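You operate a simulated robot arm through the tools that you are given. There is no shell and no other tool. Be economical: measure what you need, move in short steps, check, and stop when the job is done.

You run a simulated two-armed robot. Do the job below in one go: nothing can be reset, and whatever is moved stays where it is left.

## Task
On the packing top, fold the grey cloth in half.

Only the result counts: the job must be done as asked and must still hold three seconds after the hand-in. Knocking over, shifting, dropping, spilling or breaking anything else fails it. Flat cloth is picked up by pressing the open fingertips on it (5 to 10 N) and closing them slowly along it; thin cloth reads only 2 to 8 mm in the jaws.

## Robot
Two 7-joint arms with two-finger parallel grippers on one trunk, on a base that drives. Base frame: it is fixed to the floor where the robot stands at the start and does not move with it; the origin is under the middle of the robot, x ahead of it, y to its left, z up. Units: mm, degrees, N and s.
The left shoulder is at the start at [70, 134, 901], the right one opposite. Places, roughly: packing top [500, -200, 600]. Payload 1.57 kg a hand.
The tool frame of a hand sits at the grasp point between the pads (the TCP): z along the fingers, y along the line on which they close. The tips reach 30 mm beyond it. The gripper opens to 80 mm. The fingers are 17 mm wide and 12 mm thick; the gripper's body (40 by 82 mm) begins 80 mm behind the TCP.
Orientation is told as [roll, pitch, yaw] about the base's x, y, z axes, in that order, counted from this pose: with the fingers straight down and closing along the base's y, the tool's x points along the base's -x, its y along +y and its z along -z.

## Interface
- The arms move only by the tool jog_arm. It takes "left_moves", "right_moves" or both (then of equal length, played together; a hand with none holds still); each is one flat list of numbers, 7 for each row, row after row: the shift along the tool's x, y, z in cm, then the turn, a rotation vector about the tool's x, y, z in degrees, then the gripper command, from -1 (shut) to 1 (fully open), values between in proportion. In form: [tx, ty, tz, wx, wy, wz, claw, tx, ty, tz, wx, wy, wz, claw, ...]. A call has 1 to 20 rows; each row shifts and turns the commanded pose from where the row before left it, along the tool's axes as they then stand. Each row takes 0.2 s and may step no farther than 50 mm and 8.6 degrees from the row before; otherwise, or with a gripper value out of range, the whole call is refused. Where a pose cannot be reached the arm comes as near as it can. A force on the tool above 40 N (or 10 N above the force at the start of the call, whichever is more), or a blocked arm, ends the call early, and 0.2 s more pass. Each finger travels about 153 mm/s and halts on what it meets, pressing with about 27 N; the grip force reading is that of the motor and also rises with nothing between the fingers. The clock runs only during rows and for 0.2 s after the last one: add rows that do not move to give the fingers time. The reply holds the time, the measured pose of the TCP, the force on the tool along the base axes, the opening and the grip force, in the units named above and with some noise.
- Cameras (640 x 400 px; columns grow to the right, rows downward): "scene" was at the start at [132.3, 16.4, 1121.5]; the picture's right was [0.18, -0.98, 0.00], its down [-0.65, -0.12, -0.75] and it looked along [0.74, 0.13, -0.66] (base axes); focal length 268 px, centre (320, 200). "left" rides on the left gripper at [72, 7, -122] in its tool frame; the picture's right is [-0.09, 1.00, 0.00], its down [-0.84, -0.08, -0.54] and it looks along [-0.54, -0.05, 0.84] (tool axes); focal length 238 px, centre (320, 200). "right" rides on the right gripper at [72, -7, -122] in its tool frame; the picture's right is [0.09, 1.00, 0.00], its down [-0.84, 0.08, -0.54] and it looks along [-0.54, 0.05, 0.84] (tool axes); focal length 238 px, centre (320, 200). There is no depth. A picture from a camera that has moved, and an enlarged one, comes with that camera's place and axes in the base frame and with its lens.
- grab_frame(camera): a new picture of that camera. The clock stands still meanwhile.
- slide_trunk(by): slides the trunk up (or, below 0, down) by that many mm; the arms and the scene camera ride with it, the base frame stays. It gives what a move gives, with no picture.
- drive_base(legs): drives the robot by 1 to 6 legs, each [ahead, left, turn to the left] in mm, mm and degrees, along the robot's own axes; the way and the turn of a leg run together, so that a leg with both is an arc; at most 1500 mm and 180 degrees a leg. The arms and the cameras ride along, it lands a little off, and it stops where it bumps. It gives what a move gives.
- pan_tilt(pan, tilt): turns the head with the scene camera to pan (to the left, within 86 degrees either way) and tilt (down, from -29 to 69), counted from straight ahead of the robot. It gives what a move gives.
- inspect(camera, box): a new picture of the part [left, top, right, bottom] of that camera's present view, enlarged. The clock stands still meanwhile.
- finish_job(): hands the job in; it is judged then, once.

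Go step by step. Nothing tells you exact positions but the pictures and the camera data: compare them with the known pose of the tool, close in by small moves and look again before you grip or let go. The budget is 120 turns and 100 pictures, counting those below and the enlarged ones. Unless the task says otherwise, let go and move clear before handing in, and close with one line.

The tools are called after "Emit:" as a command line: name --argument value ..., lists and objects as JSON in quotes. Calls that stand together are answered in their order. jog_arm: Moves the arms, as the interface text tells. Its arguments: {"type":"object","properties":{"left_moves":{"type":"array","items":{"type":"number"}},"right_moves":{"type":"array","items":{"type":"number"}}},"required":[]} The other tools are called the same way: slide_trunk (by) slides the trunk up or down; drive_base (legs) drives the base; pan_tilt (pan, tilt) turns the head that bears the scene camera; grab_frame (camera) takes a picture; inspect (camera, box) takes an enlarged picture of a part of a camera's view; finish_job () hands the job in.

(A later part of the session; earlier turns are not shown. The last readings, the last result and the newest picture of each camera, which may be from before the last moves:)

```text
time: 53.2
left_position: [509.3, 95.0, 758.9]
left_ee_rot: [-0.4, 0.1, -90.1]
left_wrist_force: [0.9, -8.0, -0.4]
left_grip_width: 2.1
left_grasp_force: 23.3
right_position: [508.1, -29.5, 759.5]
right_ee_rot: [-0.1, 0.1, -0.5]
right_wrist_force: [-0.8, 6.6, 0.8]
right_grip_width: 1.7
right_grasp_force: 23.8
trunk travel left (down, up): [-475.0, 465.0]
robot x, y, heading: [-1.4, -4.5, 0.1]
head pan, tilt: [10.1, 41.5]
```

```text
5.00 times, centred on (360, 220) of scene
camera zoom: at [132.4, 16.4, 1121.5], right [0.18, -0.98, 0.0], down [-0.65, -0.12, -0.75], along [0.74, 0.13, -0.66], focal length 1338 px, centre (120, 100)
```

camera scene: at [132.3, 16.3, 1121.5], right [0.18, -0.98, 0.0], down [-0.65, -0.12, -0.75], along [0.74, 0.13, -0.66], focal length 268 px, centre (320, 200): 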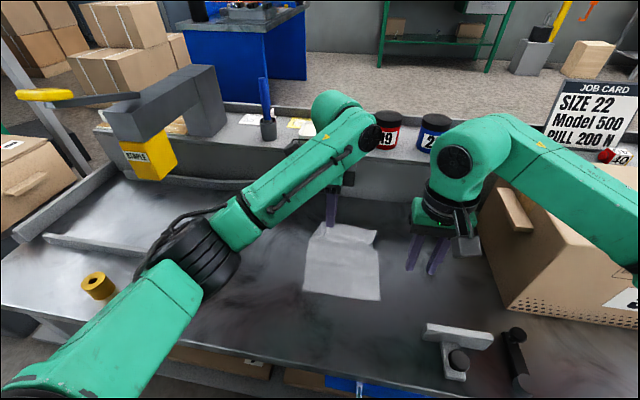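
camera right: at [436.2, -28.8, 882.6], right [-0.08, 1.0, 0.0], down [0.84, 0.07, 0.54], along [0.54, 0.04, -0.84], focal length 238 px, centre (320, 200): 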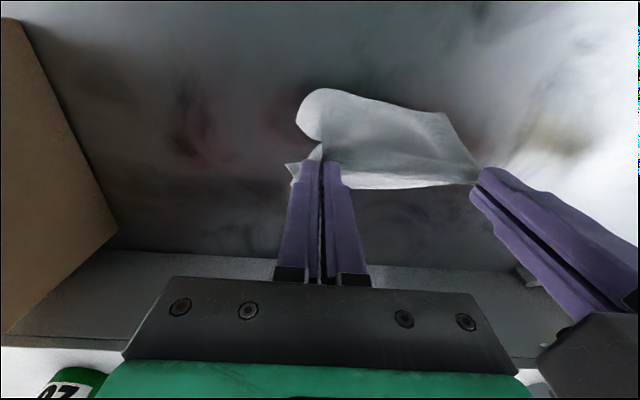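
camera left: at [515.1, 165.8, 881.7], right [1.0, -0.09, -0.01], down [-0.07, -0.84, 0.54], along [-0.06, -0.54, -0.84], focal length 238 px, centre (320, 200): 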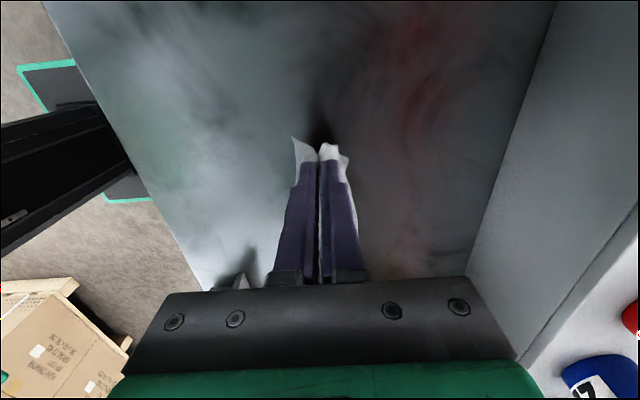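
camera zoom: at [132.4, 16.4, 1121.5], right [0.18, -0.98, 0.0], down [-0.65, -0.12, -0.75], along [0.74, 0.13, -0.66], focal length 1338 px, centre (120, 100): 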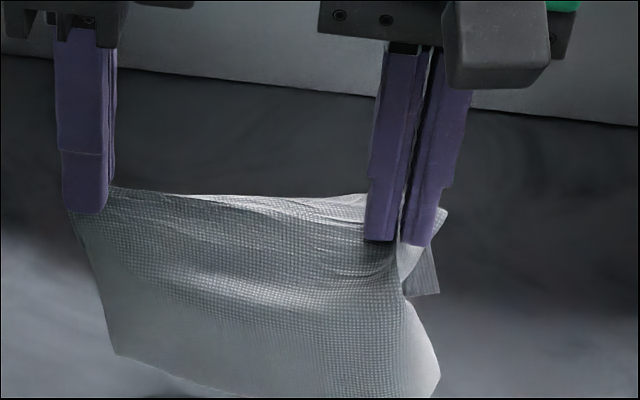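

The right margin forms a small side flap, but the two halves hang together well. I'm shifting 50 mm toward the robot, then laying the fold down while moving away so that the edges trail.

Emit:
jog_arm --left_moves '[0, -1, 0, 0, 0, 0, -1, 0, -1, 0, 0, 0, 0, -1, 0, -1, 0, 0, 0, 0, -1, 0, -1, 0, 0, 0, 0, -1, 0, -1, 0, 0, 0, 0, -1, 0, 0, 0, 0, 0, 0, -1, 0, 0, 0, 0, 0, 0, -1, 0, 0.6, 0.5, 0, 0, 0, -1, 0, 0.8, 0.6, 0, 0, 0, -1, 0, 1.2, 0.6, 0, 0, 0, -1, 0, 1.4, 0.7, 0, 0, 0, -1]' --right_moves '[1, 0.3, 0, 0, 0, 0, -1, 1, 0, 0, 0, 0, 0, -1, 1, 0, 0, 0, 0, 0, -1, 1, 0, 0, 0, 0, 0, -1, 1, 0, 0, 0, 0, 0, -1, 0, 0, 0, 0, 0, 0, -1, 0, 0, 0, 0, 0, 0, -1, -0.6, 0, 0.5, 0, 0, 0, -1, -0.8, 0, 0.6, 0, 0, 0, -1, -1.2, 0, 0.6, 0, 0, 0, -1, -1.4, 0, 0.7, 0, 0, 0, -1]'

Emit:
grab_frame --camera "right"

Emit:
inspect --camera "scene" --box '[280, 180, 440, 300]'

```text
time: 55.6
left_position: [498.5, 93.1, 734.7]
left_ee_rot: [-0.5, 0.1, -90.1]
left_wrist_force: [-0.1, -2.4, -0.5]
left_grip_width: 2.0
left_grasp_force: 23.0
right_position: [499.6, -26.1, 735.7]
right_ee_rot: [-0.2, 0.2, -0.6]
right_wrist_force: [-0.3, 2.3, -0.2]
right_grip_width: 1.7
right_grasp_force: 23.1
trunk travel left (down, up): [-475.0, 465.0]
robot x, y, heading: [0.6, 4.3, -0.0]
head pan, tilt: [10.1, 41.5]
```

```text
30 pictures are left
camera right: at [428.1, -32.7, 858.3], right [-0.08, 1.0, 0.0], down [0.84, 0.07, 0.54], along [0.54, 0.04, -0.84], focal length 238 px, centre (320, 200)
```

right: 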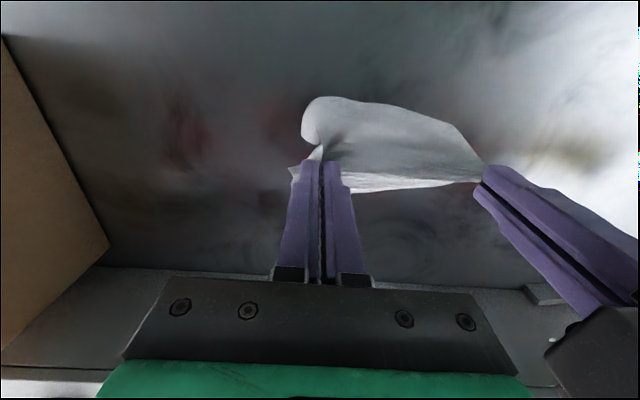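

```text
3.33 times, centred on (360, 240) of scene
camera zoom: at [133.0, 16.4, 1121.4], right [0.18, -0.98, 0.0], down [-0.65, -0.12, -0.75], along [0.74, 0.13, -0.66], focal length 892 px, centre (187, 67)
```

zoom: 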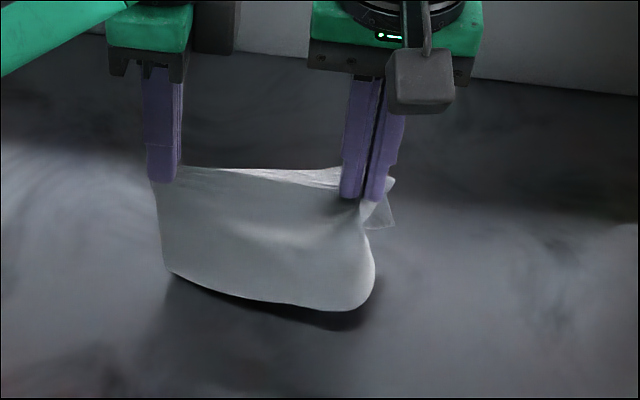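

The edges are about to touch and still trail together. I'm continuing to lay it down while moving away.

Emit:
jog_arm --left_moves '[0, 1.4, 0.7, 0, 0, 0, -1, 0, 1.4, 0.9, 0, 0, 0, -1, 0, 1.3, 1, 0, 0, 0, -1, 0, 1.2, 1.2, 0, 0, 0, -1, 0, 1, 1.3, 0, 0, 0, -1, 0, 0.7, 1.3, 0, 0, 0, -1, 0, 0.3, 0.8, 0, 0, 0, -1, 0, 0, 0, 0, 0, 0, -1]' --right_moves '[-1.4, 0, 0.7, 0, 0, 0, -1, -1.4, 0, 0.9, 0, 0, 0, -1, -1.3, 0, 1, 0, 0, 0, -1, -1.2, 0, 1.2, 0, 0, 0, -1, -1, 0, 1.3, 0, 0, 0, -1, -0.7, 0, 1.3, 0, 0, 0, -1, -0.3, 0, 0.8, 0, 0, 0, -1, 0, 0, 0, 0, 0, 0, -1]'

Emit:
grab_frame --camera "right"

Emit:
inspect --camera "scene" --box '[280, 180, 440, 300]'

```text
time: 57.5
left_position: [569.3, 94.4, 663.1]
left_ee_rot: [-0.4, 0.1, -90.1]
left_wrist_force: [0.2, -4.3, -0.1]
left_grip_width: 2.0
left_grasp_force: 22.9
right_position: [572.4, -26.4, 661.4]
right_ee_rot: [-0.3, 0.2, -0.4]
right_wrist_force: [-0.4, 4.0, -0.4]
right_grip_width: 1.8
right_grasp_force: 23.2
trunk travel left (down, up): [-475.0, 465.0]
robot x, y, heading: [-1.6, 1.7, -0.1]
head pan, tilt: [10.1, 41.5]
```

```text
28 pictures are left
camera right: at [501.2, -33.3, 785.3], right [-0.08, 1.0, 0.0], down [0.84, 0.07, 0.54], along [0.54, 0.04, -0.84], focal length 238 px, centre (320, 200)
```

right: 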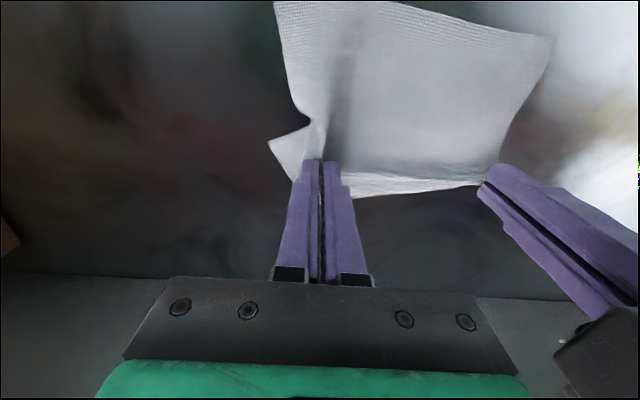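

```text
3.33 times, centred on (360, 240) of scene
camera zoom: at [132.3, 16.4, 1121.5], right [0.18, -0.98, 0.0], down [-0.65, -0.12, -0.75], along [0.74, 0.13, -0.66], focal length 892 px, centre (187, 67)
```

zoom: 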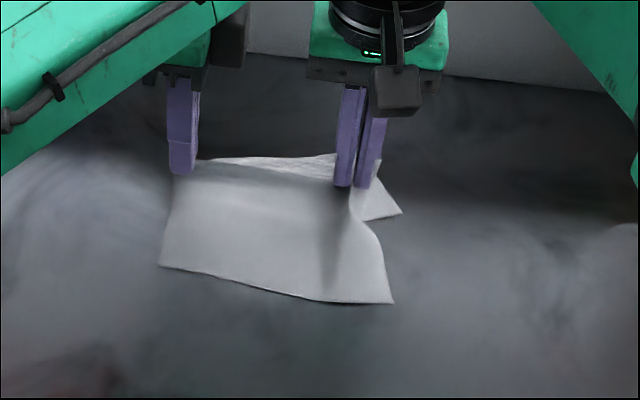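

The front half lies nicely, but a far-side corner shows at the right near the crease, so the rear half may be bunched there. I'm letting go and looking from above.

Emit:
jog_arm --left_moves '[0, 0.2, 0.7, 0, 0, 0, -1, 0, 0, 0, 0, 0, 0, -0.9, 0, 0, 0, 0, 0, 0, -0.75, 0, 0, 0, 0, 0, 0, -0.6, 0, 0, 0, 0, 0, 0, -0.4, 0, 0, -0.5, 0, 0, 0, -0.4, 0, 0, -3, 0, 0, 0, -0.4, 0, 0, -4, 0, 0, 0, -0.4, 4, 0, -3, 0, 0, 0, -0.4]' --right_moves '[-0.2, 0, 0.5, 0, 0, 0, -1, 0, 0, 0, 0, 0, 0, -0.9, 0, 0, 0, 0, 0, 0, -0.75, 0, 0, 0, 0, 0, 0, -0.6, 0, 0, 0, 0, 0, 0, -0.4, 0, 0, -0.5, 0, 0, 0, -0.4, 0, 0, -3, 0, 0, 0, -0.4, 0, 0, -4, 0, 0, 0, -0.4, 0, -4, -3, 0, 0, 0, -0.4]'

Emit:
inspect --camera "scene" --box '[280, 200, 430, 300]'

Emit:
grab_frame --camera "right"

Emit:
grab_frame --camera "left"

```text
time: 59.5
left_position: [575.0, 135.9, 763.0]
left_ee_rot: [-0.5, 0.2, -90.1]
left_wrist_force: [-0.1, 0.1, 0.3]
left_grip_width: 24.1
left_grasp_force: 0.0
right_position: [573.0, -65.8, 764.3]
right_ee_rot: [-0.1, 0.1, -0.5]
right_wrist_force: [0.0, -1.0, -0.5]
right_grip_width: 24.2
right_grasp_force: 0.2
trunk travel left (down, up): [-475.0, 465.0]
robot x, y, heading: [-1.2, -2.7, 0.1]
head pan, tilt: [10.1, 41.5]
```

```text
4.00 times, centred on (355, 250) of scene
camera zoom: at [131.7, 16.3, 1121.5], right [0.18, -0.98, 0.0], down [-0.65, -0.12, -0.75], along [0.74, 0.13, -0.66], focal length 1070 px, centre (180, 0)
```

zoom: 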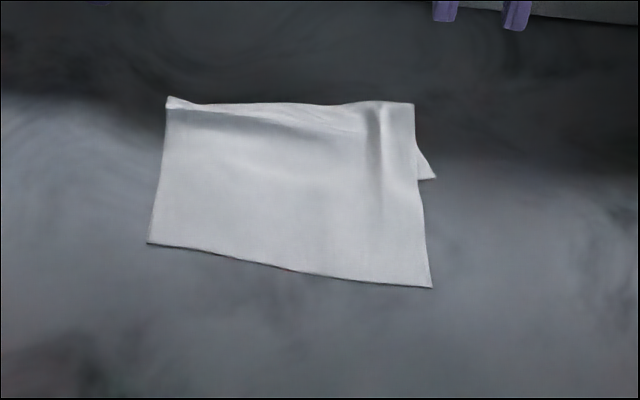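

```text
25 pictures are left
camera right: at [502.2, -73.7, 887.6], right [-0.08, 1.0, 0.0], down [0.84, 0.07, 0.54], along [0.54, 0.04, -0.84], focal length 238 px, centre (320, 200)
```

right: 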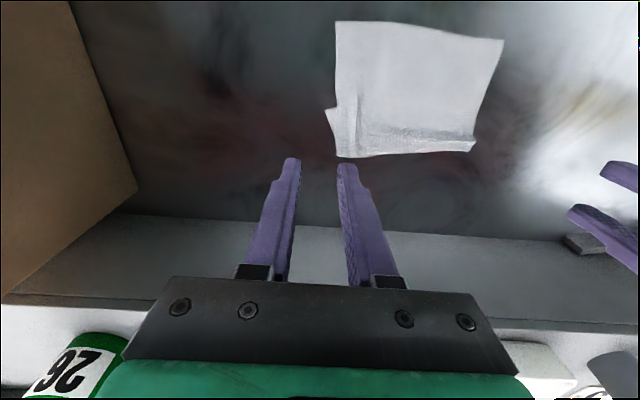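

```text
24 pictures are left
camera left: at [581.8, 205.9, 884.1], right [1.0, -0.09, -0.01], down [-0.08, -0.84, 0.54], along [-0.06, -0.54, -0.84], focal length 238 px, centre (320, 200)
```

left: 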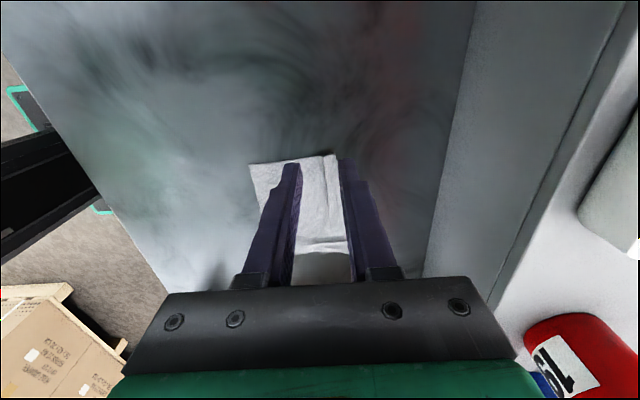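

Now it's clear: the top half is 112–135 mm long and the underside only 83–60 mm, so the crease is off. A better plan is to pick up the top layer's near edge (x ≈ 485), hang the whole cloth free, then lay it from its lower edge toward +x and bring the held edge back over it. I'm returning the left to yaw 0 and moving both hands to the near corners.

Emit:
jog_arm --left_moves '[0, 0, 0, 0, 0, -8.19, -0.5, 0, 0, 0, 0, 0, -8.19, -0.5, 0, 0, 0, 0, 0, -8.19, -0.5, 0, 0, 0, 0, 0, -8.19, -0.5, 0, 0, 0, 0, 0, -8.19, -0.5, 0, 0, 0, 0, 0, -8.19, -0.5, 0, 0, 0, 0, 0, -8.19, -0.5, 0, 0, 0, 0, 0, -8.19, -0.5, 0, 0, 0, 0, 0, -8.19, -0.5, 0, 0, 0, 0, 0, -8.19, -0.5, 0, 0, 0, 0, 0, -8.19, -0.5, 2, -1.55, 1.8, 0, 0, 0, -0.5, 2, -1.55, 1.8, 0, 0, 0, -0.5, 2, -1.55, 1.8, 0, 0, 0, -0.5, 2, -1.55, 1.8, 0, 0, 0, -0.5, 0, 0, 0, 0, 0, 0, -0.5]' --right_moves '[0, 0, 0, 0, 0, 0, -0.5, 0, 0, 0, 0, 0, 0, -0.5, 0, 0, 0, 0, 0, 0, -0.5, 0, 0, 0, 0, 0, 0, -0.5, 0, 0, 0, 0, 0, 0, -0.5, 0, 0, 0, 0, 0, 0, -0.5, 0, 0, 0, 0, 0, 0, -0.5, 0, 0, 0, 0, 0, 0, -0.5, 0, 0, 0, 0, 0, 0, -0.5, 0, 0, 0, 0, 0, 0, -0.5, 0, 0, 0, 0, 0, 0, -0.5, 1.95, 0.7, 1.85, 0, 0, 0, -0.5, 1.95, 0.7, 1.85, 0, 0, 0, -0.5, 1.95, 0.7, 1.85, 0, 0, 0, -0.5, 1.95, 0.7, 1.85, 0, 0, 0, -0.5, 0, 0, 0, 0, 0, 0, -0.5]'

Emit:
grab_frame --camera "right"

Emit:
grab_frame --camera "left"

```text
time: 62.9
left_position: [493.1, 72.6, 689.8]
left_ee_rot: [0.1, 0.4, 0.0]
left_wrist_force: [0.3, 0.6, -0.7]
left_grip_width: 19.8
left_grasp_force: 0.0
right_position: [496.1, -37.2, 690.6]
right_ee_rot: [-0.2, 0.1, -0.6]
right_wrist_force: [0.2, -0.2, 0.4]
right_grip_width: 19.9
right_grasp_force: 0.1
trunk travel left (down, up): [-475.0, 465.0]
robot x, y, heading: [1.7, 2.0, -0.0]
head pan, tilt: [10.1, 41.5]
```

```text
23 pictures are left
camera right: at [423.3, -44.2, 813.6], right [-0.08, 1.0, 0.0], down [0.84, 0.07, 0.54], along [0.54, 0.04, -0.84], focal length 238 px, centre (320, 200)
```

right: 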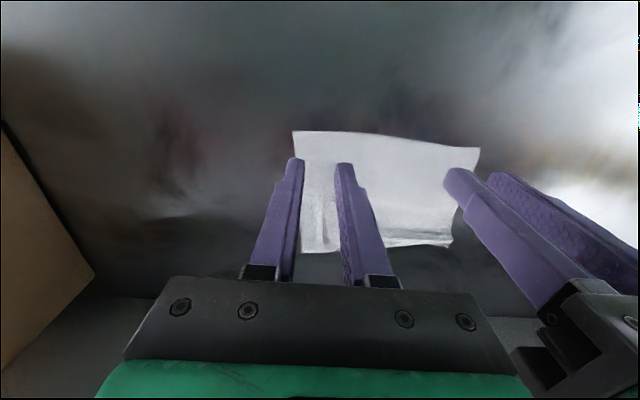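

```text
22 pictures are left
camera left: at [421.4, 77.7, 811.8], right [0.09, 1.0, 0.0], down [0.84, -0.08, 0.54], along [0.53, -0.05, -0.84], focal length 238 px, centre (320, 200)
```

left: 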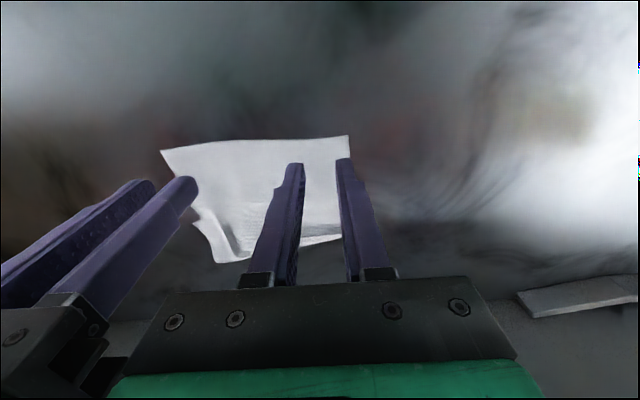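

The near corners are at (482, 96) and (482, −62), with only a single layer under them. I'm lowering both hands to the edge.

Emit:
jog_arm --left_moves '[0.1, 0, 1.5, 0, 0, 0, -0.5, 0.1, 0, 1.5, 0, 0, 0, -0.5, 0, 0, 0.6, 0, 0, 0, -0.5, 0, 0, 0.25, 0, 0, 0, -0.5, 0, 0, 0, 0, 0, 0, -0.5]' --right_moves '[0.25, 0, 1.5, 0, 0, 0, -0.5, 0.25, 0, 1.5, 0, 0, 0, -0.5, 0, 0, 0.7, 0, 0, 0, -0.5, 0, 0, 0.25, 0, 0, 0, -0.5, 0, 0, 0, 0, 0, 0, -0.5]'

```text
time: 64.0
left_position: [490.5, 72.1, 652.3]
left_ee_rot: [0.1, 0.4, 0.0]
left_wrist_force: [-0.6, 0.2, 0.7]
left_grip_width: 20.2
left_grasp_force: 0.0
right_position: [489.1, -38.0, 650.7]
right_ee_rot: [-0.1, 0.0, -0.5]
right_wrist_force: [0.2, -2.5, 12.2]
right_grip_width: 19.7
right_grasp_force: 0.0
trunk travel left (down, up): [-475.0, 465.0]
robot x, y, heading: [1.0, -3.4, 0.2]
head pan, tilt: [10.1, 41.5]
```

Emit:
jog_arm --left_moves '[0, 0, 0.12, 0, 0, 0, -0.5, 0, 0, 0.06, 0, 0, 0, -0.5, 0, 0, 0, 0, 0, 0, -0.5]'

```text
time: 64.8
left_position: [490.6, 74.9, 650.4]
left_ee_rot: [0.0, 0.3, 0.0]
left_wrist_force: [-0.8, 0.4, 2.9]
left_grip_width: 20.0
left_grasp_force: 0.1
right_position: [489.4, -39.0, 650.0]
right_ee_rot: [-0.2, 0.0, -0.6]
right_wrist_force: [3.1, -1.1, 16.0]
right_grip_width: 19.6
right_grasp_force: 0.0
trunk travel left (down, up): [-475.0, 465.0]
robot x, y, heading: [0.3, 0.4, -0.2]
head pan, tilt: [10.1, 41.5]
```

The right hand presses well, and the left needs slightly more. I'm then closing both slowly.

Emit:
jog_arm --left_moves '[0, 0, 0.12, 0, 0, 0, -0.5, 0, 0, 0, 0, 0, 0, -0.55, 0, 0, 0, 0, 0, 0, -0.6, 0, 0, 0, 0, 0, 0, -0.65, 0, 0, 0, 0, 0, 0, -0.7, 0, 0, 0, 0, 0, 0, -0.75, 0, 0, 0, 0, 0, 0, -0.8, 0, 0, 0, 0, 0, 0, -0.85, 0, 0, 0, 0, 0, 0, -0.9, 0, 0, 0, 0, 0, 0, -0.95, 0, 0, 0, 0, 0, 0, -1, 0, 0, 0, 0, 0, 0, -1]' --right_moves '[0, 0, 0, 0, 0, 0, -0.5, 0, 0, 0, 0, 0, 0, -0.55, 0, 0, 0, 0, 0, 0, -0.6, 0, 0, 0, 0, 0, 0, -0.65, 0, 0, 0, 0, 0, 0, -0.7, 0, 0, 0, 0, 0, 0, -0.75, 0, 0, 0, 0, 0, 0, -0.8, 0, 0, 0, 0, 0, 0, -0.85, 0, 0, 0, 0, 0, 0, -0.9, 0, 0, 0, 0, 0, 0, -0.95, 0, 0, 0, 0, 0, 0, -1, 0, 0, 0, 0, 0, 0, -1]'

Emit:
grab_frame --camera "right"

```text
time: 67.5
left_position: [489.2, 73.3, 650.6]
left_ee_rot: [-0.1, 0.0, 0.0]
left_wrist_force: [0.1, -1.3, 24.7]
left_grip_width: 1.4
left_grasp_force: 23.5
right_position: [488.9, -39.9, 651.0]
right_ee_rot: [-0.1, 0.0, -0.6]
right_wrist_force: [-0.2, -0.4, 0.6]
right_grip_width: 0.0
right_grasp_force: 21.4
trunk travel left (down, up): [-475.0, 465.0]
robot x, y, heading: [1.1, -0.5, 0.0]
head pan, tilt: [10.1, 41.5]
```

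```text
21 pictures are left
camera right: at [416.5, -45.4, 774.3], right [-0.08, 1.0, 0.0], down [0.84, 0.07, 0.54], along [0.54, 0.04, -0.84], focal length 238 px, centre (320, 200)
```

right: 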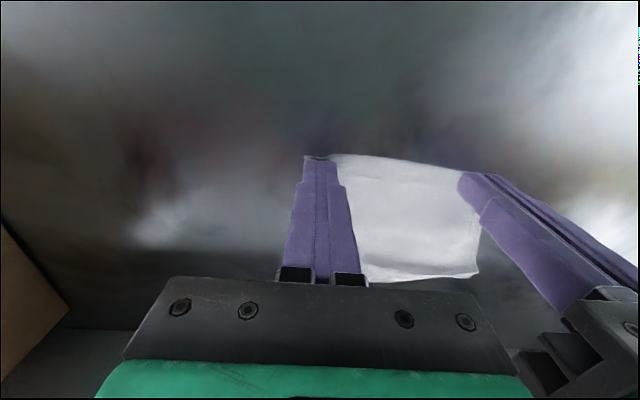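

The left holds, but the right slid off the edge. I'm lifting the right a little, reopening it, and looking.

Emit:
jog_arm --right_moves '[0, 0, -1.5, 0, 0, 0, -0.5, -0.3, 0.5, 0, 0, 0, 0, -0.5, 0, 0, 0, 0, 0, 0, -0.5]' --left_moves '[0, 0, -0.15, 0, 0, 0, -1, 0, 0, 0, 0, 0, 0, -1, 0, 0, 0, 0, 0, 0, -1]'

Emit:
grab_frame --camera "right"

```text
time: 68.2
left_position: [489.2, 73.7, 649.9]
left_ee_rot: [0.2, 0.4, 0.1]
left_wrist_force: [-0.3, -1.0, 17.9]
left_grip_width: 1.5
left_grasp_force: 24.0
right_position: [491.9, -34.6, 666.6]
right_ee_rot: [-0.2, -0.1, -0.6]
right_wrist_force: [0.6, -0.1, -0.7]
right_grip_width: 20.1
right_grasp_force: 0.2
trunk travel left (down, up): [-475.0, 465.0]
robot x, y, heading: [5.2, 4.7, -0.0]
head pan, tilt: [10.1, 41.5]
```

```text
20 pictures are left
camera right: at [420.0, -40.9, 789.0], right [-0.08, 1.0, 0.0], down [0.84, 0.07, 0.54], along [0.54, 0.04, -0.84], focal length 238 px, centre (320, 200)
```

right: 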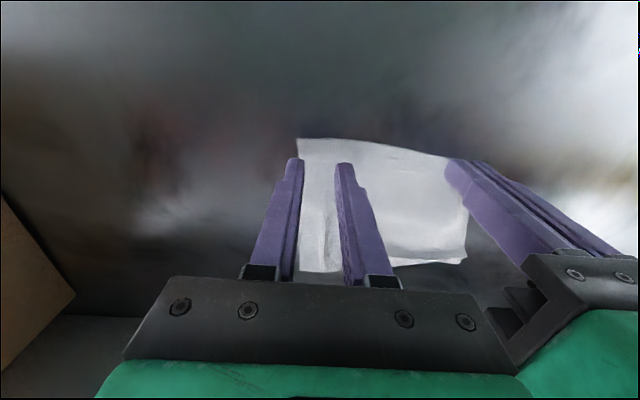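

The right corner is now at (477, −54). I'm leaning the left hand out slightly for room, moving the right hand 9 mm inward, and pressing again.

Emit:
jog_arm --left_moves '[0, 0.4, -0.15, 7, 0, 0, -1, 0, 0, 0, 0, 0, 0, -1, 0, 0, 0, 0, 0, 0, -1, 0, 0, 0, 0, 0, 0, -1, 0, 0, 0, 0, 0, 0, -1, 0, 0, 0, 0, 0, 0, -1]' --right_moves '[0, 0, 0, 0, 0, 0, -0.5, 0.3, 0.9, 0, 0, 0, 0, -0.5, 0, 0, 1.2, 0, 0, 0, -0.5, 0, 0, 0.25, 0, 0, 0, -0.5, 0, 0, 0.1, 0, 0, 0, -0.5, 0, 0, 0, 0, 0, 0, -0.5]'

Emit:
grab_frame --camera "right"

```text
time: 69.7
left_position: [489.4, 77.6, 652.5]
left_ee_rot: [-6.8, 0.3, 0.0]
left_wrist_force: [1.3, -0.5, 4.2]
left_grip_width: 1.6
left_grasp_force: 23.2
right_position: [489.0, -24.8, 651.8]
right_ee_rot: [0.0, -0.1, -0.6]
right_wrist_force: [0.2, -3.0, 15.5]
right_grip_width: 19.8
right_grasp_force: 0.1
trunk travel left (down, up): [-475.0, 465.0]
robot x, y, heading: [-0.1, 2.7, -0.2]
head pan, tilt: [10.1, 41.5]
```

```text
19 pictures are left
camera right: at [417.3, -31.6, 774.1], right [-0.08, 1.0, 0.0], down [0.84, 0.07, 0.54], along [0.54, 0.04, -0.84], focal length 238 px, centre (320, 200)
```

right: 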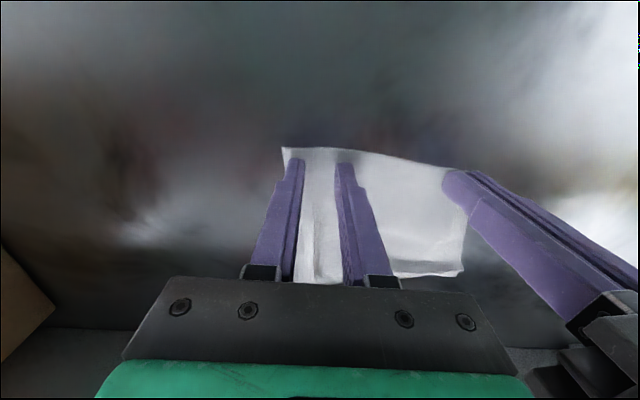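

Good placement, with about 10 mm of cloth outside each finger. I'm closing the right slowly.

Emit:
jog_arm --right_moves '[0, 0, 0, 0, 0, 0, -0.55, 0, 0, 0, 0, 0, 0, -0.6, 0, 0, 0, 0, 0, 0, -0.65, 0, 0, 0, 0, 0, 0, -0.7, 0, 0, 0, 0, 0, 0, -0.75, 0, 0, 0, 0, 0, 0, -0.8, 0, 0, 0, 0, 0, 0, -0.85, 0, 0, 0, 0, 0, 0, -0.9, 0, 0, 0, 0, 0, 0, -0.95, 0, 0, 0, 0, 0, 0, -1, 0, 0, 0, 0, 0, 0, -1]'

```text
time: 72.0
left_position: [488.7, 77.0, 653.4]
left_ee_rot: [-6.9, 0.3, 0.1]
left_wrist_force: [-0.2, -7.0, 0.0]
left_grip_width: 1.6
left_grasp_force: 23.3
right_position: [489.5, -24.5, 650.1]
right_ee_rot: [-0.2, -0.1, -0.5]
right_wrist_force: [0.3, 7.3, 25.0]
right_grip_width: 1.4
right_grasp_force: 24.1
trunk travel left (down, up): [-475.0, 465.0]
robot x, y, heading: [-0.5, -2.7, -0.2]
head pan, tilt: [10.1, 41.5]
```

Both jaws hold (1.6 and 1.4 mm). I'm lifting until the whole cloth hangs free.

Emit:
jog_arm --left_moves '[0, -0.12, -0.99, 0, 0, 0, -1, 0, -0.244, -1.985, 0, 0, 0, -1, 0, -0.244, -1.985, 0, 0, 0, -1, 0, -0.244, -1.985, 0, 0, 0, -1, 0, -0.244, -1.985, 0, 0, 0, -1, 0, -0.244, -1.985, 0, 0, 0, -1, 0, -0.244, -1.985, 0, 0, 0, -1, 0, -0.244, -1.985, 0, 0, 0, -1, 0, -0.244, -1.985, 0, 0, 0, -1, 0, -0.244, -1.985, 0, 0, 0, -1, 0, -0.244, -1.985, 0, 0, 0, -1, 0, 0, 0, 0, 0, 0, -1, 0, 0, 0, 0, 0, 0, -1]' --right_moves '[0, 0.3, -1, 0, 0, 0, -1, 0, 0, -2, 0, 0, 0, -1, 0, 0, -2, 0, 0, 0, -1, 0, 0, -2, 0, 0, 0, -1, 0, 0, -2, 0, 0, 0, -1, 0, 0, -2, 0, 0, 0, -1, 0, 0, -2, 0, 0, 0, -1, 0, 0, -2, 0, 0, 0, -1, 0, 0, -2, 0, 0, 0, -1, 0, 0, -2, 0, 0, 0, -1, 0, 0, -2, 0, 0, 0, -1, 0, 0, 0, 0, 0, 0, -1, 0, 0, 0, 0, 0, 0, -1]'

Emit:
grab_frame --camera "scene"

Emit:
grab_frame --camera "right"

```text
time: 74.8
left_position: [491.8, 76.9, 861.1]
left_ee_rot: [-6.9, 0.4, 0.1]
left_wrist_force: [0.6, -1.0, 0.0]
left_grip_width: 1.6
left_grasp_force: 23.5
right_position: [492.1, -21.5, 860.1]
right_ee_rot: [-0.3, 0.1, -0.6]
right_wrist_force: [-0.4, -0.5, 1.1]
right_grip_width: 1.7
right_grasp_force: 23.3
trunk travel left (down, up): [-475.0, 465.0]
robot x, y, heading: [0.2, -2.2, 0.2]
head pan, tilt: [10.1, 41.5]
```

```text
18 pictures are left
camera scene: at [132.1, 16.4, 1121.5], right [0.18, -0.98, 0.0], down [-0.65, -0.12, -0.75], along [0.74, 0.13, -0.66], focal length 268 px, centre (320, 200)
```

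scene: 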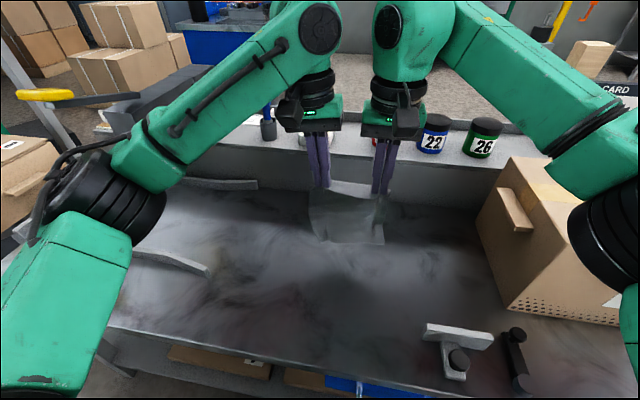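

```text
17 pictures are left
camera right: at [420.2, -28.0, 982.6], right [-0.08, 1.0, 0.0], down [0.84, 0.07, 0.54], along [0.54, 0.04, -0.84], focal length 238 px, centre (320, 200)
```

right: 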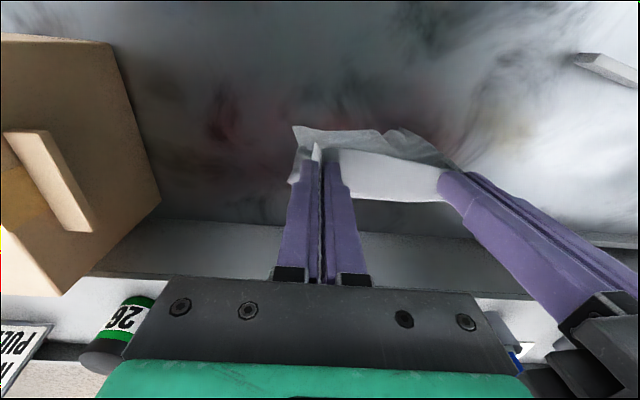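

The whole cloth is up. I'm zooming in to see how it hangs.

Emit:
inspect --camera "scene" --box '[270, 150, 430, 260]'

Emit:
inspect --camera "right" --box '[260, 90, 500, 230]'

```text
3.64 times, centred on (350, 205) of scene
camera zoom: at [132.1, 16.4, 1121.5], right [0.18, -0.98, 0.0], down [-0.65, -0.12, -0.75], along [0.74, 0.13, -0.66], focal length 973 px, centre (211, 182)
```

zoom: 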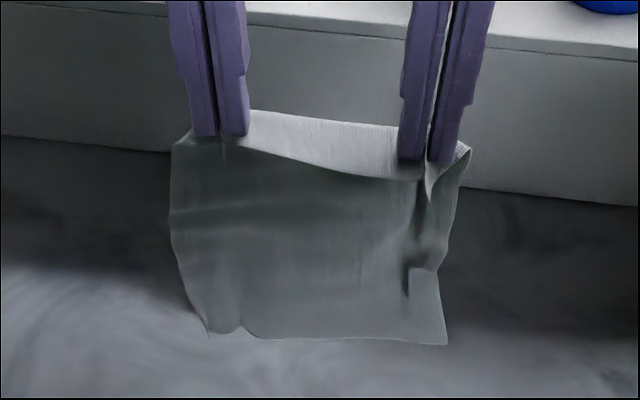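

```text
2.67 times, centred on (380, 160) of right
camera zoom: at [420.2, -28.0, 982.6], right [-0.08, 1.0, 0.0], down [0.84, 0.07, 0.54], along [0.54, 0.04, -0.84], focal length 636 px, centre (160, 307)
```

zoom: 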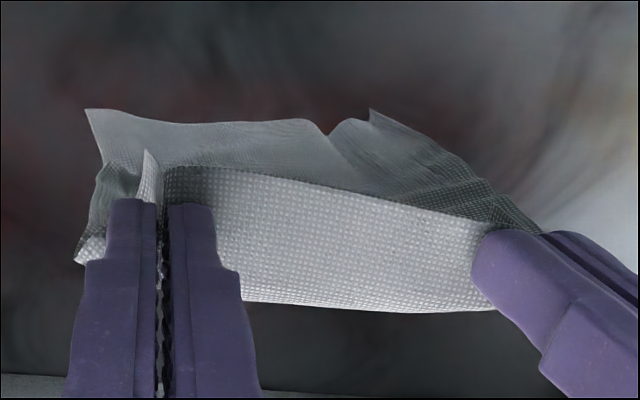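

It hangs with its lower edge at about (503, −55…100, z 690) and naturally bulges to +x from the grip, which suits the plan. I'm lowering until the lower edge touches, then laying the first half toward +x.

Emit:
jog_arm --left_moves '[1, 0.244, 1.985, 0, 0, 0, -1, 1, 0.244, 1.985, 0, 0, 0, -1, 1, 0.244, 1.985, 0, 0, 0, -1, 0, 0.073, 0.596, 0, 0, 0, -1, -0.5, 0.061, 0.496, 0, 0, 0, -1, -1.2, 0, 0, 0, 0, 0, -1, -1.2, 0, 0, 0, 0, 0, -1, -1.2, 0, 0, 0, 0, 0, -1, -1, 0.073, 0.596, 0, 0, 0, -1, -1, 0.073, 0.596, 0, 0, 0, -1, -1, 0.073, 0.596, 0, 0, 0, -1]' --right_moves '[1, 0, 2, 0, 0, 0, -1, 1, 0, 2, 0, 0, 0, -1, 1, 0, 2, 0, 0, 0, -1, 0, 0, 0.6, 0, 0, 0, -1, -0.5, 0, 0.5, 0, 0, 0, -1, -1.2, 0, 0, 0, 0, 0, -1, -1.2, 0, 0, 0, 0, 0, -1, -1.2, 0, 0, 0, 0, 0, -1, -1, 0, 0.6, 0, 0, 0, -1, -1, 0, 0.6, 0, 0, 0, -1, -1, 0, 0.6, 0, 0, 0, -1]'

Emit:
inspect --camera "scene" --box '[270, 170, 430, 280]'

Emit:
grab_frame --camera "right"

```text
time: 77.2
left_position: [533.3, 77.3, 771.3]
left_ee_rot: [-6.8, 0.4, 0.0]
left_wrist_force: [-1.2, -0.5, 0.0]
left_grip_width: 1.7
left_grasp_force: 23.5
right_position: [532.8, -21.5, 770.7]
right_ee_rot: [-0.2, 0.1, -0.4]
right_wrist_force: [0.2, -0.3, -0.2]
right_grip_width: 1.8
right_grasp_force: 23.7
trunk travel left (down, up): [-475.0, 465.0]
robot x, y, heading: [1.3, 0.4, 0.3]
head pan, tilt: [10.1, 41.5]
```

```text
3.64 times, centred on (350, 225) of scene
camera zoom: at [132.8, 16.5, 1121.4], right [0.18, -0.98, 0.0], down [-0.65, -0.12, -0.75], along [0.74, 0.13, -0.66], focal length 973 px, centre (211, 109)
```

zoom: 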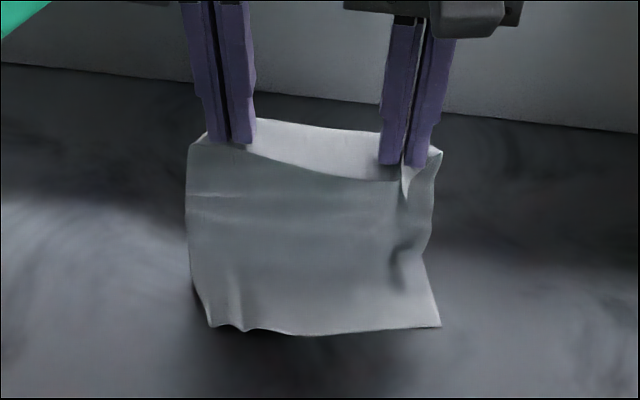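

```text
13 pictures are left
camera right: at [460.1, -27.5, 893.6], right [-0.08, 1.0, 0.0], down [0.84, 0.07, 0.54], along [0.54, 0.04, -0.84], focal length 238 px, centre (320, 200)
```

right: 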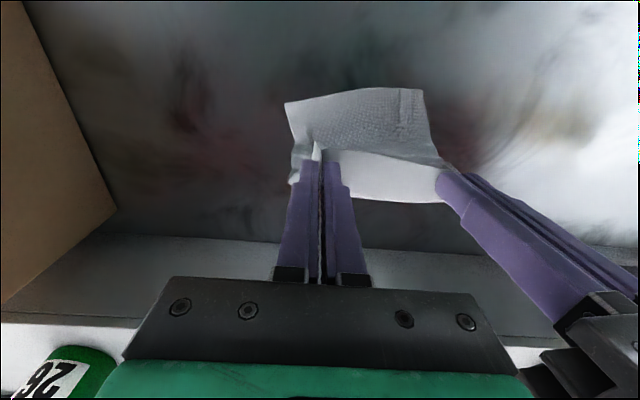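

The lower edge is on the table from about (513, −61) to (491, 80), trailing as intended. I'm laying further toward +x until about half is down, then taking one picture.

Emit:
jog_arm --left_moves '[-1, 0.061, 0.496, 0, 0, 0, -1, -1, 0.061, 0.496, 0, 0, 0, -1, -1, 0.061, 0.496, 0, 0, 0, -1, -1, 0.061, 0.496, 0, 0, 0, -1, -1, 0.061, 0.496, 0, 0, 0, -1, -0.6, 0.061, 0.496, 0, 0, 0, -1, -0.6, 0.061, 0.496, 0, 0, 0, -1, 0, 0, 0, 0, 0, 0, -1]' --right_moves '[-1, 0, 0.5, 0, 0, 0, -1, -1, 0, 0.5, 0, 0, 0, -1, -1, 0, 0.5, 0, 0, 0, -1, -1, 0, 0.5, 0, 0, 0, -1, -1, 0, 0.5, 0, 0, 0, -1, -0.6, 0, 0.5, 0, 0, 0, -1, -0.6, 0, 0.5, 0, 0, 0, -1, 0, 0, 0, 0, 0, 0, -1]'

Emit:
inspect --camera "scene" --box '[270, 170, 430, 280]'

```text
time: 79.0
left_position: [593.9, 76.7, 735.6]
left_ee_rot: [-7.0, 0.4, -0.2]
left_wrist_force: [-2.2, -11.3, -0.8]
left_grip_width: 1.7
left_grasp_force: 23.3
right_position: [577.5, -24.8, 734.5]
right_ee_rot: [0.0, 0.0, -0.4]
right_wrist_force: [2.4, 10.2, 1.5]
right_grip_width: 1.7
right_grasp_force: 23.3
right hand out of reach, approached as far as the arm can: row 5, 6, 7
trunk travel left (down, up): [-475.0, 465.0]
robot x, y, heading: [1.6, -1.0, 0.2]
head pan, tilt: [10.1, 41.5]
```

```text
3.64 times, centred on (350, 225) of scene
camera zoom: at [132.3, 16.5, 1121.5], right [0.18, -0.98, 0.0], down [-0.65, -0.12, -0.75], along [0.74, 0.13, -0.66], focal length 973 px, centre (211, 109)
```

zoom: 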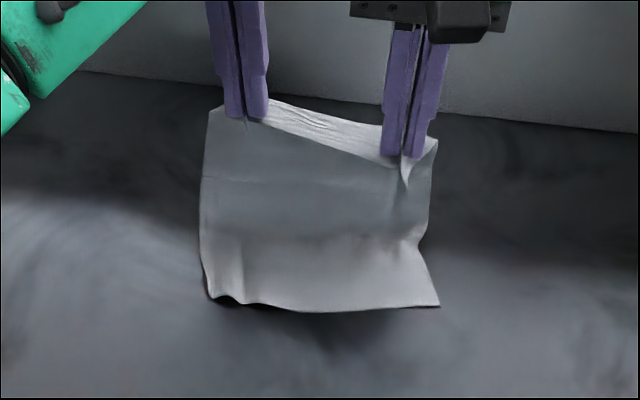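

The right arm is at its reach limit, but the loop already bulges to +x and the lower edge is now at about x 514–534. I'm now lowering while drawing the held edge back over the lower edge.

Emit:
jog_arm --left_moves '[0.6, -0.017, 1.01, 0, 0, 0, -1, 0.5, -0.017, 1.01, 0, 0, 0, -1, 0.7, -0.017, 1.01, 0, 0, 0, -1, 1.0, -0.017, 1.01, 0, 0, 0, -1, 1.1, -0.017, 1.01, 0, 0, 0, -1]' --right_moves '[0, -0.14, 1, 0, 0, 0, -1, 0.2, -0.14, 1, 0, 0, 0, -1, 0.4, -0.14, 1, 0, 0, 0, -1, 0.6, -0.14, 1, 0, 0, 0, -1, 0.7, -0.14, 1, 0, 0, 0, -1]'

Emit:
inspect --camera "scene" --box '[270, 170, 430, 280]'

Emit:
grab_frame --camera "right"

```text
time: 80.2
left_position: [553.3, 69.5, 686.6]
left_ee_rot: [-6.9, 0.4, 0.1]
left_wrist_force: [0.1, -10.6, -0.2]
left_grip_width: 1.7
left_grasp_force: 23.1
right_position: [557.5, -32.7, 684.0]
right_ee_rot: [-0.2, 0.3, -0.5]
right_wrist_force: [-0.3, 9.8, 1.0]
right_grip_width: 2.1
right_grasp_force: 23.9
trunk travel left (down, up): [-475.0, 465.0]
robot x, y, heading: [0.2, 1.2, -0.2]
head pan, tilt: [10.1, 41.5]
```

```text
3.64 times, centred on (350, 225) of scene
camera zoom: at [132.4, 16.3, 1121.5], right [0.18, -0.98, 0.0], down [-0.65, -0.12, -0.75], along [0.74, 0.13, -0.66], focal length 973 px, centre (211, 109)
```

zoom: 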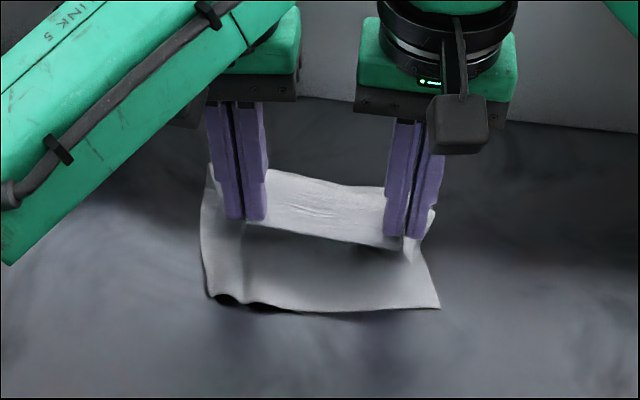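

```text
10 pictures are left
camera right: at [486.3, -38.9, 807.3], right [-0.08, 1.0, 0.0], down [0.84, 0.07, 0.54], along [0.54, 0.04, -0.84], focal length 238 px, centre (320, 200)
```

right: 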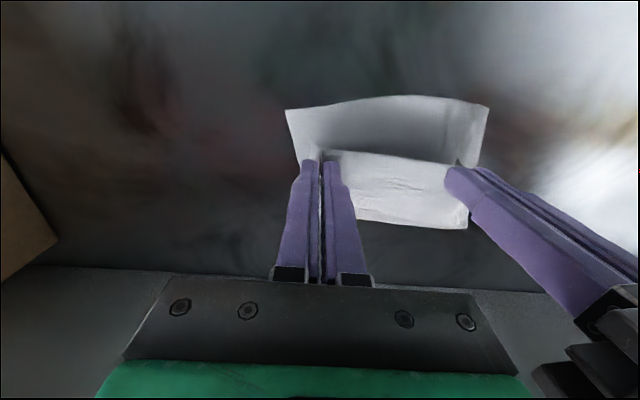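

The loop is on the far side and the lower half lies in place, edge from (528, −62) to (514, 89). I'm bringing the held edge onto it.

Emit:
jog_arm --left_moves '[0.8, -0.026, 0.608, 0, 0, 0, -1, 0.8, -0.014, 0.707, 0, 0, 0, -1, 0.6, -0.001, 0.806, 0, 0, 0, -1, 0.4, -0.001, 0.806, 0, 0, 0, -1, 0, 0, 0, 0, 0, 0, -1]' --right_moves '[0.7, 0, 0.5, 0, 0, 0, -1, 0.6, 0, 0.7, 0, 0, 0, -1, 0.5, 0, 0.7, 0, 0, 0, -1, 0.35, 0, 0.8, 0, 0, 0, -1, 0, 0, 0, 0, 0, 0, -1]'

Emit:
inspect --camera "scene" --box '[290, 190, 430, 275]'

```text
time: 81.5
left_position: [527.8, 65.8, 656.2]
left_ee_rot: [-6.8, 0.4, 0.2]
left_wrist_force: [0.2, -3.5, -0.4]
left_grip_width: 1.7
left_grasp_force: 23.8
right_position: [536.5, -32.9, 657.4]
right_ee_rot: [-0.2, 0.1, -0.5]
right_wrist_force: [0.3, 2.7, 0.0]
right_grip_width: 1.5
right_grasp_force: 23.8
trunk travel left (down, up): [-475.0, 465.0]
robot x, y, heading: [-0.3, -0.5, -0.2]
head pan, tilt: [10.1, 41.5]
```

```text
4.57 times, centred on (360, 232) of scene
camera zoom: at [132.3, 16.4, 1121.5], right [0.18, -0.98, 0.0], down [-0.65, -0.12, -0.75], along [0.74, 0.13, -0.66], focal length 1223 px, centre (137, 51)
```

zoom: 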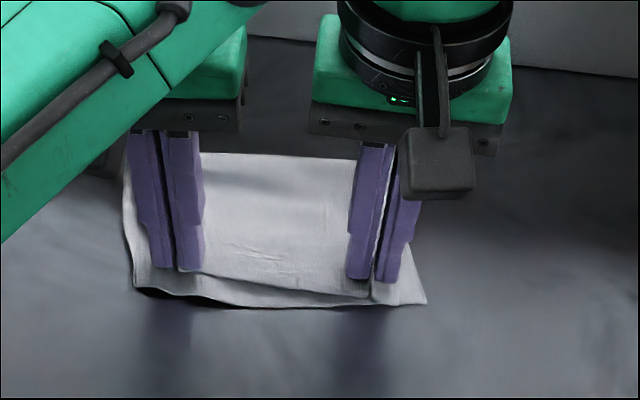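

The edges are nearly matched and the top is about 8–10 mm short. I'm moving slightly closer, touching down, and opening slowly.

Emit:
jog_arm --left_moves '[0.5, 0, 0, 0, 0, 0, -1, 0.4, 0, 0.2, 0, 0, 0, -1, 0, 0, 0, 0, 0, 0, -0.92, 0, 0, 0, 0, 0, 0, -0.84, 0, 0, 0, 0, 0, 0, -0.76, 0, 0, 0, 0, 0, 0, -0.68, 0, 0, 0, 0, 0, 0, -0.6, 0, 0, 0, 0, 0, 0, -0.5, 0, 0, 0, 0, 0, 0, -0.4, 0, 0, 0, 0, 0, 0, -0.4]' --right_moves '[0.5, -0.1, 0, 0, 0, 0, -1, 0.3, -0.1, 0.3, 0, 0, 0, -1, 0, 0, 0, 0, 0, 0, -0.92, 0, 0, 0, 0, 0, 0, -0.84, 0, 0, 0, 0, 0, 0, -0.76, 0, 0, 0, 0, 0, 0, -0.68, 0, 0, 0, 0, 0, 0, -0.6, 0, 0, 0, 0, 0, 0, -0.5, 0, 0, 0, 0, 0, 0, -0.4, 0, 0, 0, 0, 0, 0, -0.4]'

Emit:
jog_arm --left_moves '[0, -0.06, -0.5, 0, 0, 0, -0.4, 0, -0.2, -1.5, 0, 0, 0, -0.4, 0, -0.3, -2.5, 0, 0, 0, -0.4, 0, 0, -3, 0, 0, 0, -0.4, 0, 3, -3, 0, 0, 0, -0.4, 0, 4, -1, 0, 0, 0, -0.4]' --right_moves '[0, 0, -0.5, 0, 0, 0, -0.4, 0, 0, -1.5, 0, 0, 0, -0.4, 0, 0, -2.5, 0, 0, 0, -0.4, 0, 0, -3, 0, 0, 0, -0.4, 0, -3, -3, 0, 0, 0, -0.4, 0, -4, -1, 0, 0, 0, -0.4]'

Emit:
inspect --camera "scene" --box '[290, 190, 430, 275]'

```text
time: 83.7
left_position: [520.1, 65.2, 655.0]
left_ee_rot: [-6.9, 0.5, 0.0]
left_wrist_force: [0.5, -0.4, -0.5]
left_grip_width: 24.1
left_grasp_force: 0.0
right_position: [529.2, -34.0, 654.3]
right_ee_rot: [-0.2, 0.2, -0.5]
right_wrist_force: [-0.4, 0.2, -0.3]
right_grip_width: 23.9
right_grasp_force: 0.1
trunk travel left (down, up): [-475.0, 465.0]
robot x, y, heading: [1.7, -1.7, 0.2]
head pan, tilt: [10.1, 41.5]
```

```text
time: 85.0
left_position: [518.5, 146.0, 761.5]
left_ee_rot: [-6.9, 0.4, 0.0]
left_wrist_force: [0.5, -0.1, 0.2]
left_grip_width: 24.0
left_grasp_force: 0.1
right_position: [528.9, -102.8, 770.9]
right_ee_rot: [-0.1, 0.1, -0.5]
right_wrist_force: [0.6, -0.5, 0.2]
right_grip_width: 23.9
right_grasp_force: 0.0
trunk travel left (down, up): [-475.0, 465.0]
robot x, y, heading: [-2.0, -1.0, -0.1]
head pan, tilt: [10.1, 41.5]
```

```text
4.57 times, centred on (360, 232) of scene
camera zoom: at [132.2, 16.2, 1121.5], right [0.18, -0.98, 0.0], down [-0.65, -0.12, -0.75], along [0.74, 0.13, -0.66], focal length 1223 px, centre (137, 51)
```

zoom: 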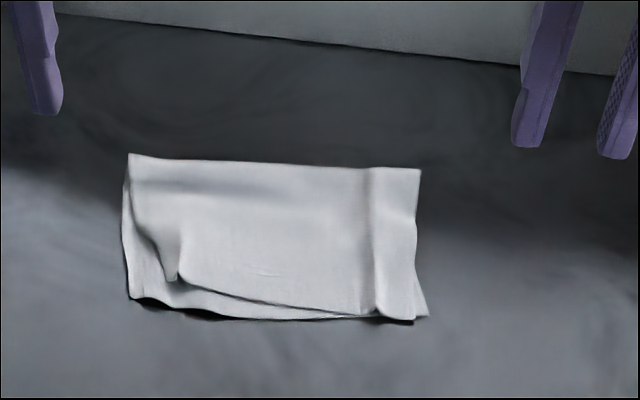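

Excellent: the crease is about 100 mm from the lower edge and the edges coincide. Only the top-left corner looks tucked, so I'm checking it closely with the left camera.

Emit:
inspect --camera "left" --box '[140, 60, 340, 185]'

```text
3.20 times, centred on (240, 122) of left
camera zoom: at [446.4, 165.6, 881.8], right [0.09, 0.99, -0.12], down [0.84, -0.01, 0.54], along [0.53, -0.15, -0.83], focal length 763 px, centre (576, 448)
```

zoom: 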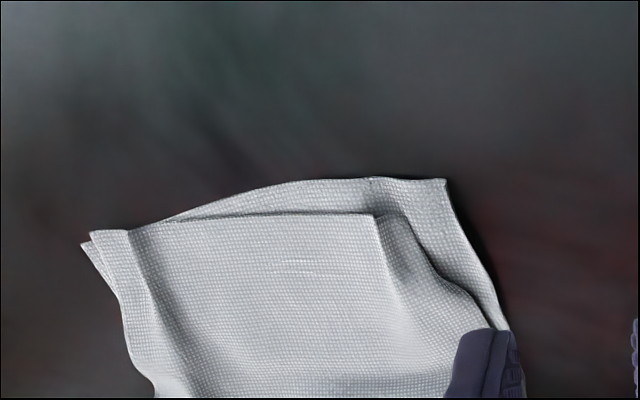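

The top-left corner is only about 15–20 mm in, because of a standing ridge. I'll press closed fingertips lightly on each ridge and open them slowly to spread it flat. First I'm moving above both ridges.

Emit:
jog_arm --left_moves '[0, 0, 0, -6.9, 0, 0, -1, -0.2, -2.05, 1.5, 0, 0, 0, -1, -0.2, -2.05, 1.5, 0, 0, 0, -1, -0.2, -2.05, 1.5, 0, 0, 0, -1, -0.2, -2.05, 1.5, 0, 0, 0, -1, 0, 0, 2.5, 0, 0, 0, -1, 0, 0, 0.6, 0, 0, 0, -1, 0, 0, 0, 0, 0, 0, -1]' --right_moves '[0, 0, 0, 0, 0, 0, -1, -0.1, 1.72, 1.6, 0, 0, 0, -1, -0.1, 1.72, 1.6, 0, 0, 0, -1, -0.1, 1.72, 1.6, 0, 0, 0, -1, -0.1, 1.72, 1.6, 0, 0, 0, -1, 0, 0, 2.5, 0, 0, 0, -1, 0, 0, 1.0, 0, 0, 0, -1, 0, 0, 0, 0, 0, 0, -1]'

Emit:
grab_frame --camera "left"

```text
time: 86.8
left_position: [527.9, 62.3, 669.7]
left_ee_rot: [0.0, 0.5, -0.1]
left_wrist_force: [0.2, -0.4, -0.1]
left_grip_width: 0.0
left_grasp_force: 21.4
right_position: [535.2, -34.5, 670.6]
right_ee_rot: [-0.2, 0.2, -0.6]
right_wrist_force: [-0.2, -0.2, 0.5]
right_grip_width: 0.0
right_grasp_force: 21.5
trunk travel left (down, up): [-475.0, 465.0]
robot x, y, heading: [0.5, -4.0, 0.0]
head pan, tilt: [10.1, 41.5]
```

```text
6 pictures are left
camera left: at [455.9, 68.1, 791.8], right [0.09, 1.0, 0.0], down [0.84, -0.08, 0.54], along [0.53, -0.05, -0.84], focal length 238 px, centre (320, 200)
```

left: 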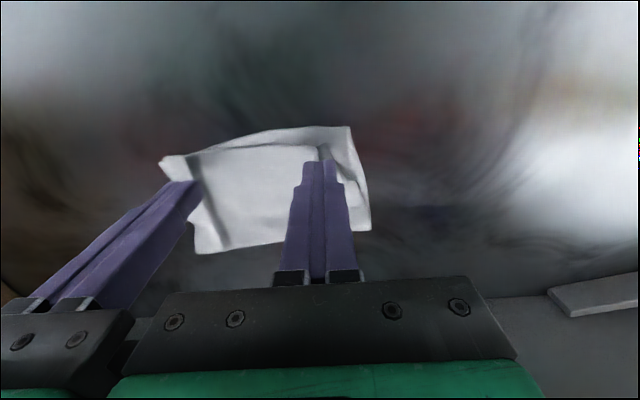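

The left fingers are right over the ridge. I'm moving the right hand clear and pressing the left down gently while spreading its fingers.

Emit:
jog_arm --right_moves '[0, 0, -2, 0, 0, 0, -1, 0, -2, -3, 0, 0, 0, -1, 0, -3, -3, 0, 0, 0, -1, 0, 0, 0, 0, 0, 0, -1, 0, 0, 0, 0, 0, 0, -1]' --left_moves '[0, 0, 0.4, 0, 0, 0, -1, 0, 0, 0.4, 0, 0, 0, -1, 0, 0, 0.4, 0, 0, 0, -1, 0, 0, 0.3, 0, 0, 0, -1, 0, 0, 0, 0, 0, 0, -1]'

```text
time: 88.0
left_position: [527.5, 61.3, 656.0]
left_ee_rot: [0.0, 0.4, 0.0]
left_wrist_force: [-0.6, 0.3, -0.5]
left_grip_width: 0.3
left_grasp_force: 21.3
right_position: [532.0, -85.6, 749.7]
right_ee_rot: [-0.2, 0.1, -0.7]
right_wrist_force: [0.2, 0.1, 0.1]
right_grip_width: 0.1
right_grasp_force: 21.2
trunk travel left (down, up): [-475.0, 465.0]
robot x, y, heading: [1.5, 1.1, -0.1]
head pan, tilt: [10.1, 41.5]
```

Emit:
jog_arm --left_moves '[0, 0, 0.2, 0, 0, 0, -1, 0, 0, 0.15, 0, 0, 0, -1, 0, 0, 0, 0, 0, 0, -0.9, 0, 0, 0, 0, 0, 0, -0.8, 0, 0, 0, 0, 0, 0, -0.7, 0, 0, 0, 0, 0, 0, -0.6, 0, 0, 0, 0, 0, 0, -0.5, 0, 0, 0, 0, 0, 0, -0.4, 0, 0, 0, 0, 0, 0, -0.3, 0, 0, 0, 0, 0, 0, -0.2]'

Emit:
grab_frame --camera "left"

```text
time: 90.2
left_position: [527.6, 62.1, 652.6]
left_ee_rot: [0.0, 0.4, 0.0]
left_wrist_force: [-0.4, 0.6, 0.0]
left_grip_width: 31.7
left_grasp_force: 0.1
right_position: [532.1, -85.9, 749.5]
right_ee_rot: [-0.1, 0.0, -0.6]
right_wrist_force: [-0.4, 0.8, 0.6]
right_grip_width: 0.5
right_grasp_force: 21.2
trunk travel left (down, up): [-475.0, 465.0]
robot x, y, heading: [-0.9, -3.9, 0.1]
head pan, tilt: [10.1, 41.5]
```

```text
5 pictures are left
camera left: at [456.0, 67.0, 774.4], right [0.09, 1.0, 0.0], down [0.84, -0.08, 0.54], along [0.53, -0.05, -0.84], focal length 238 px, centre (320, 200)
```

left: 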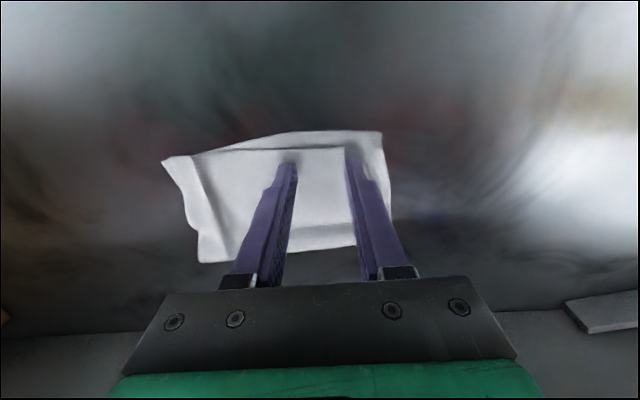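

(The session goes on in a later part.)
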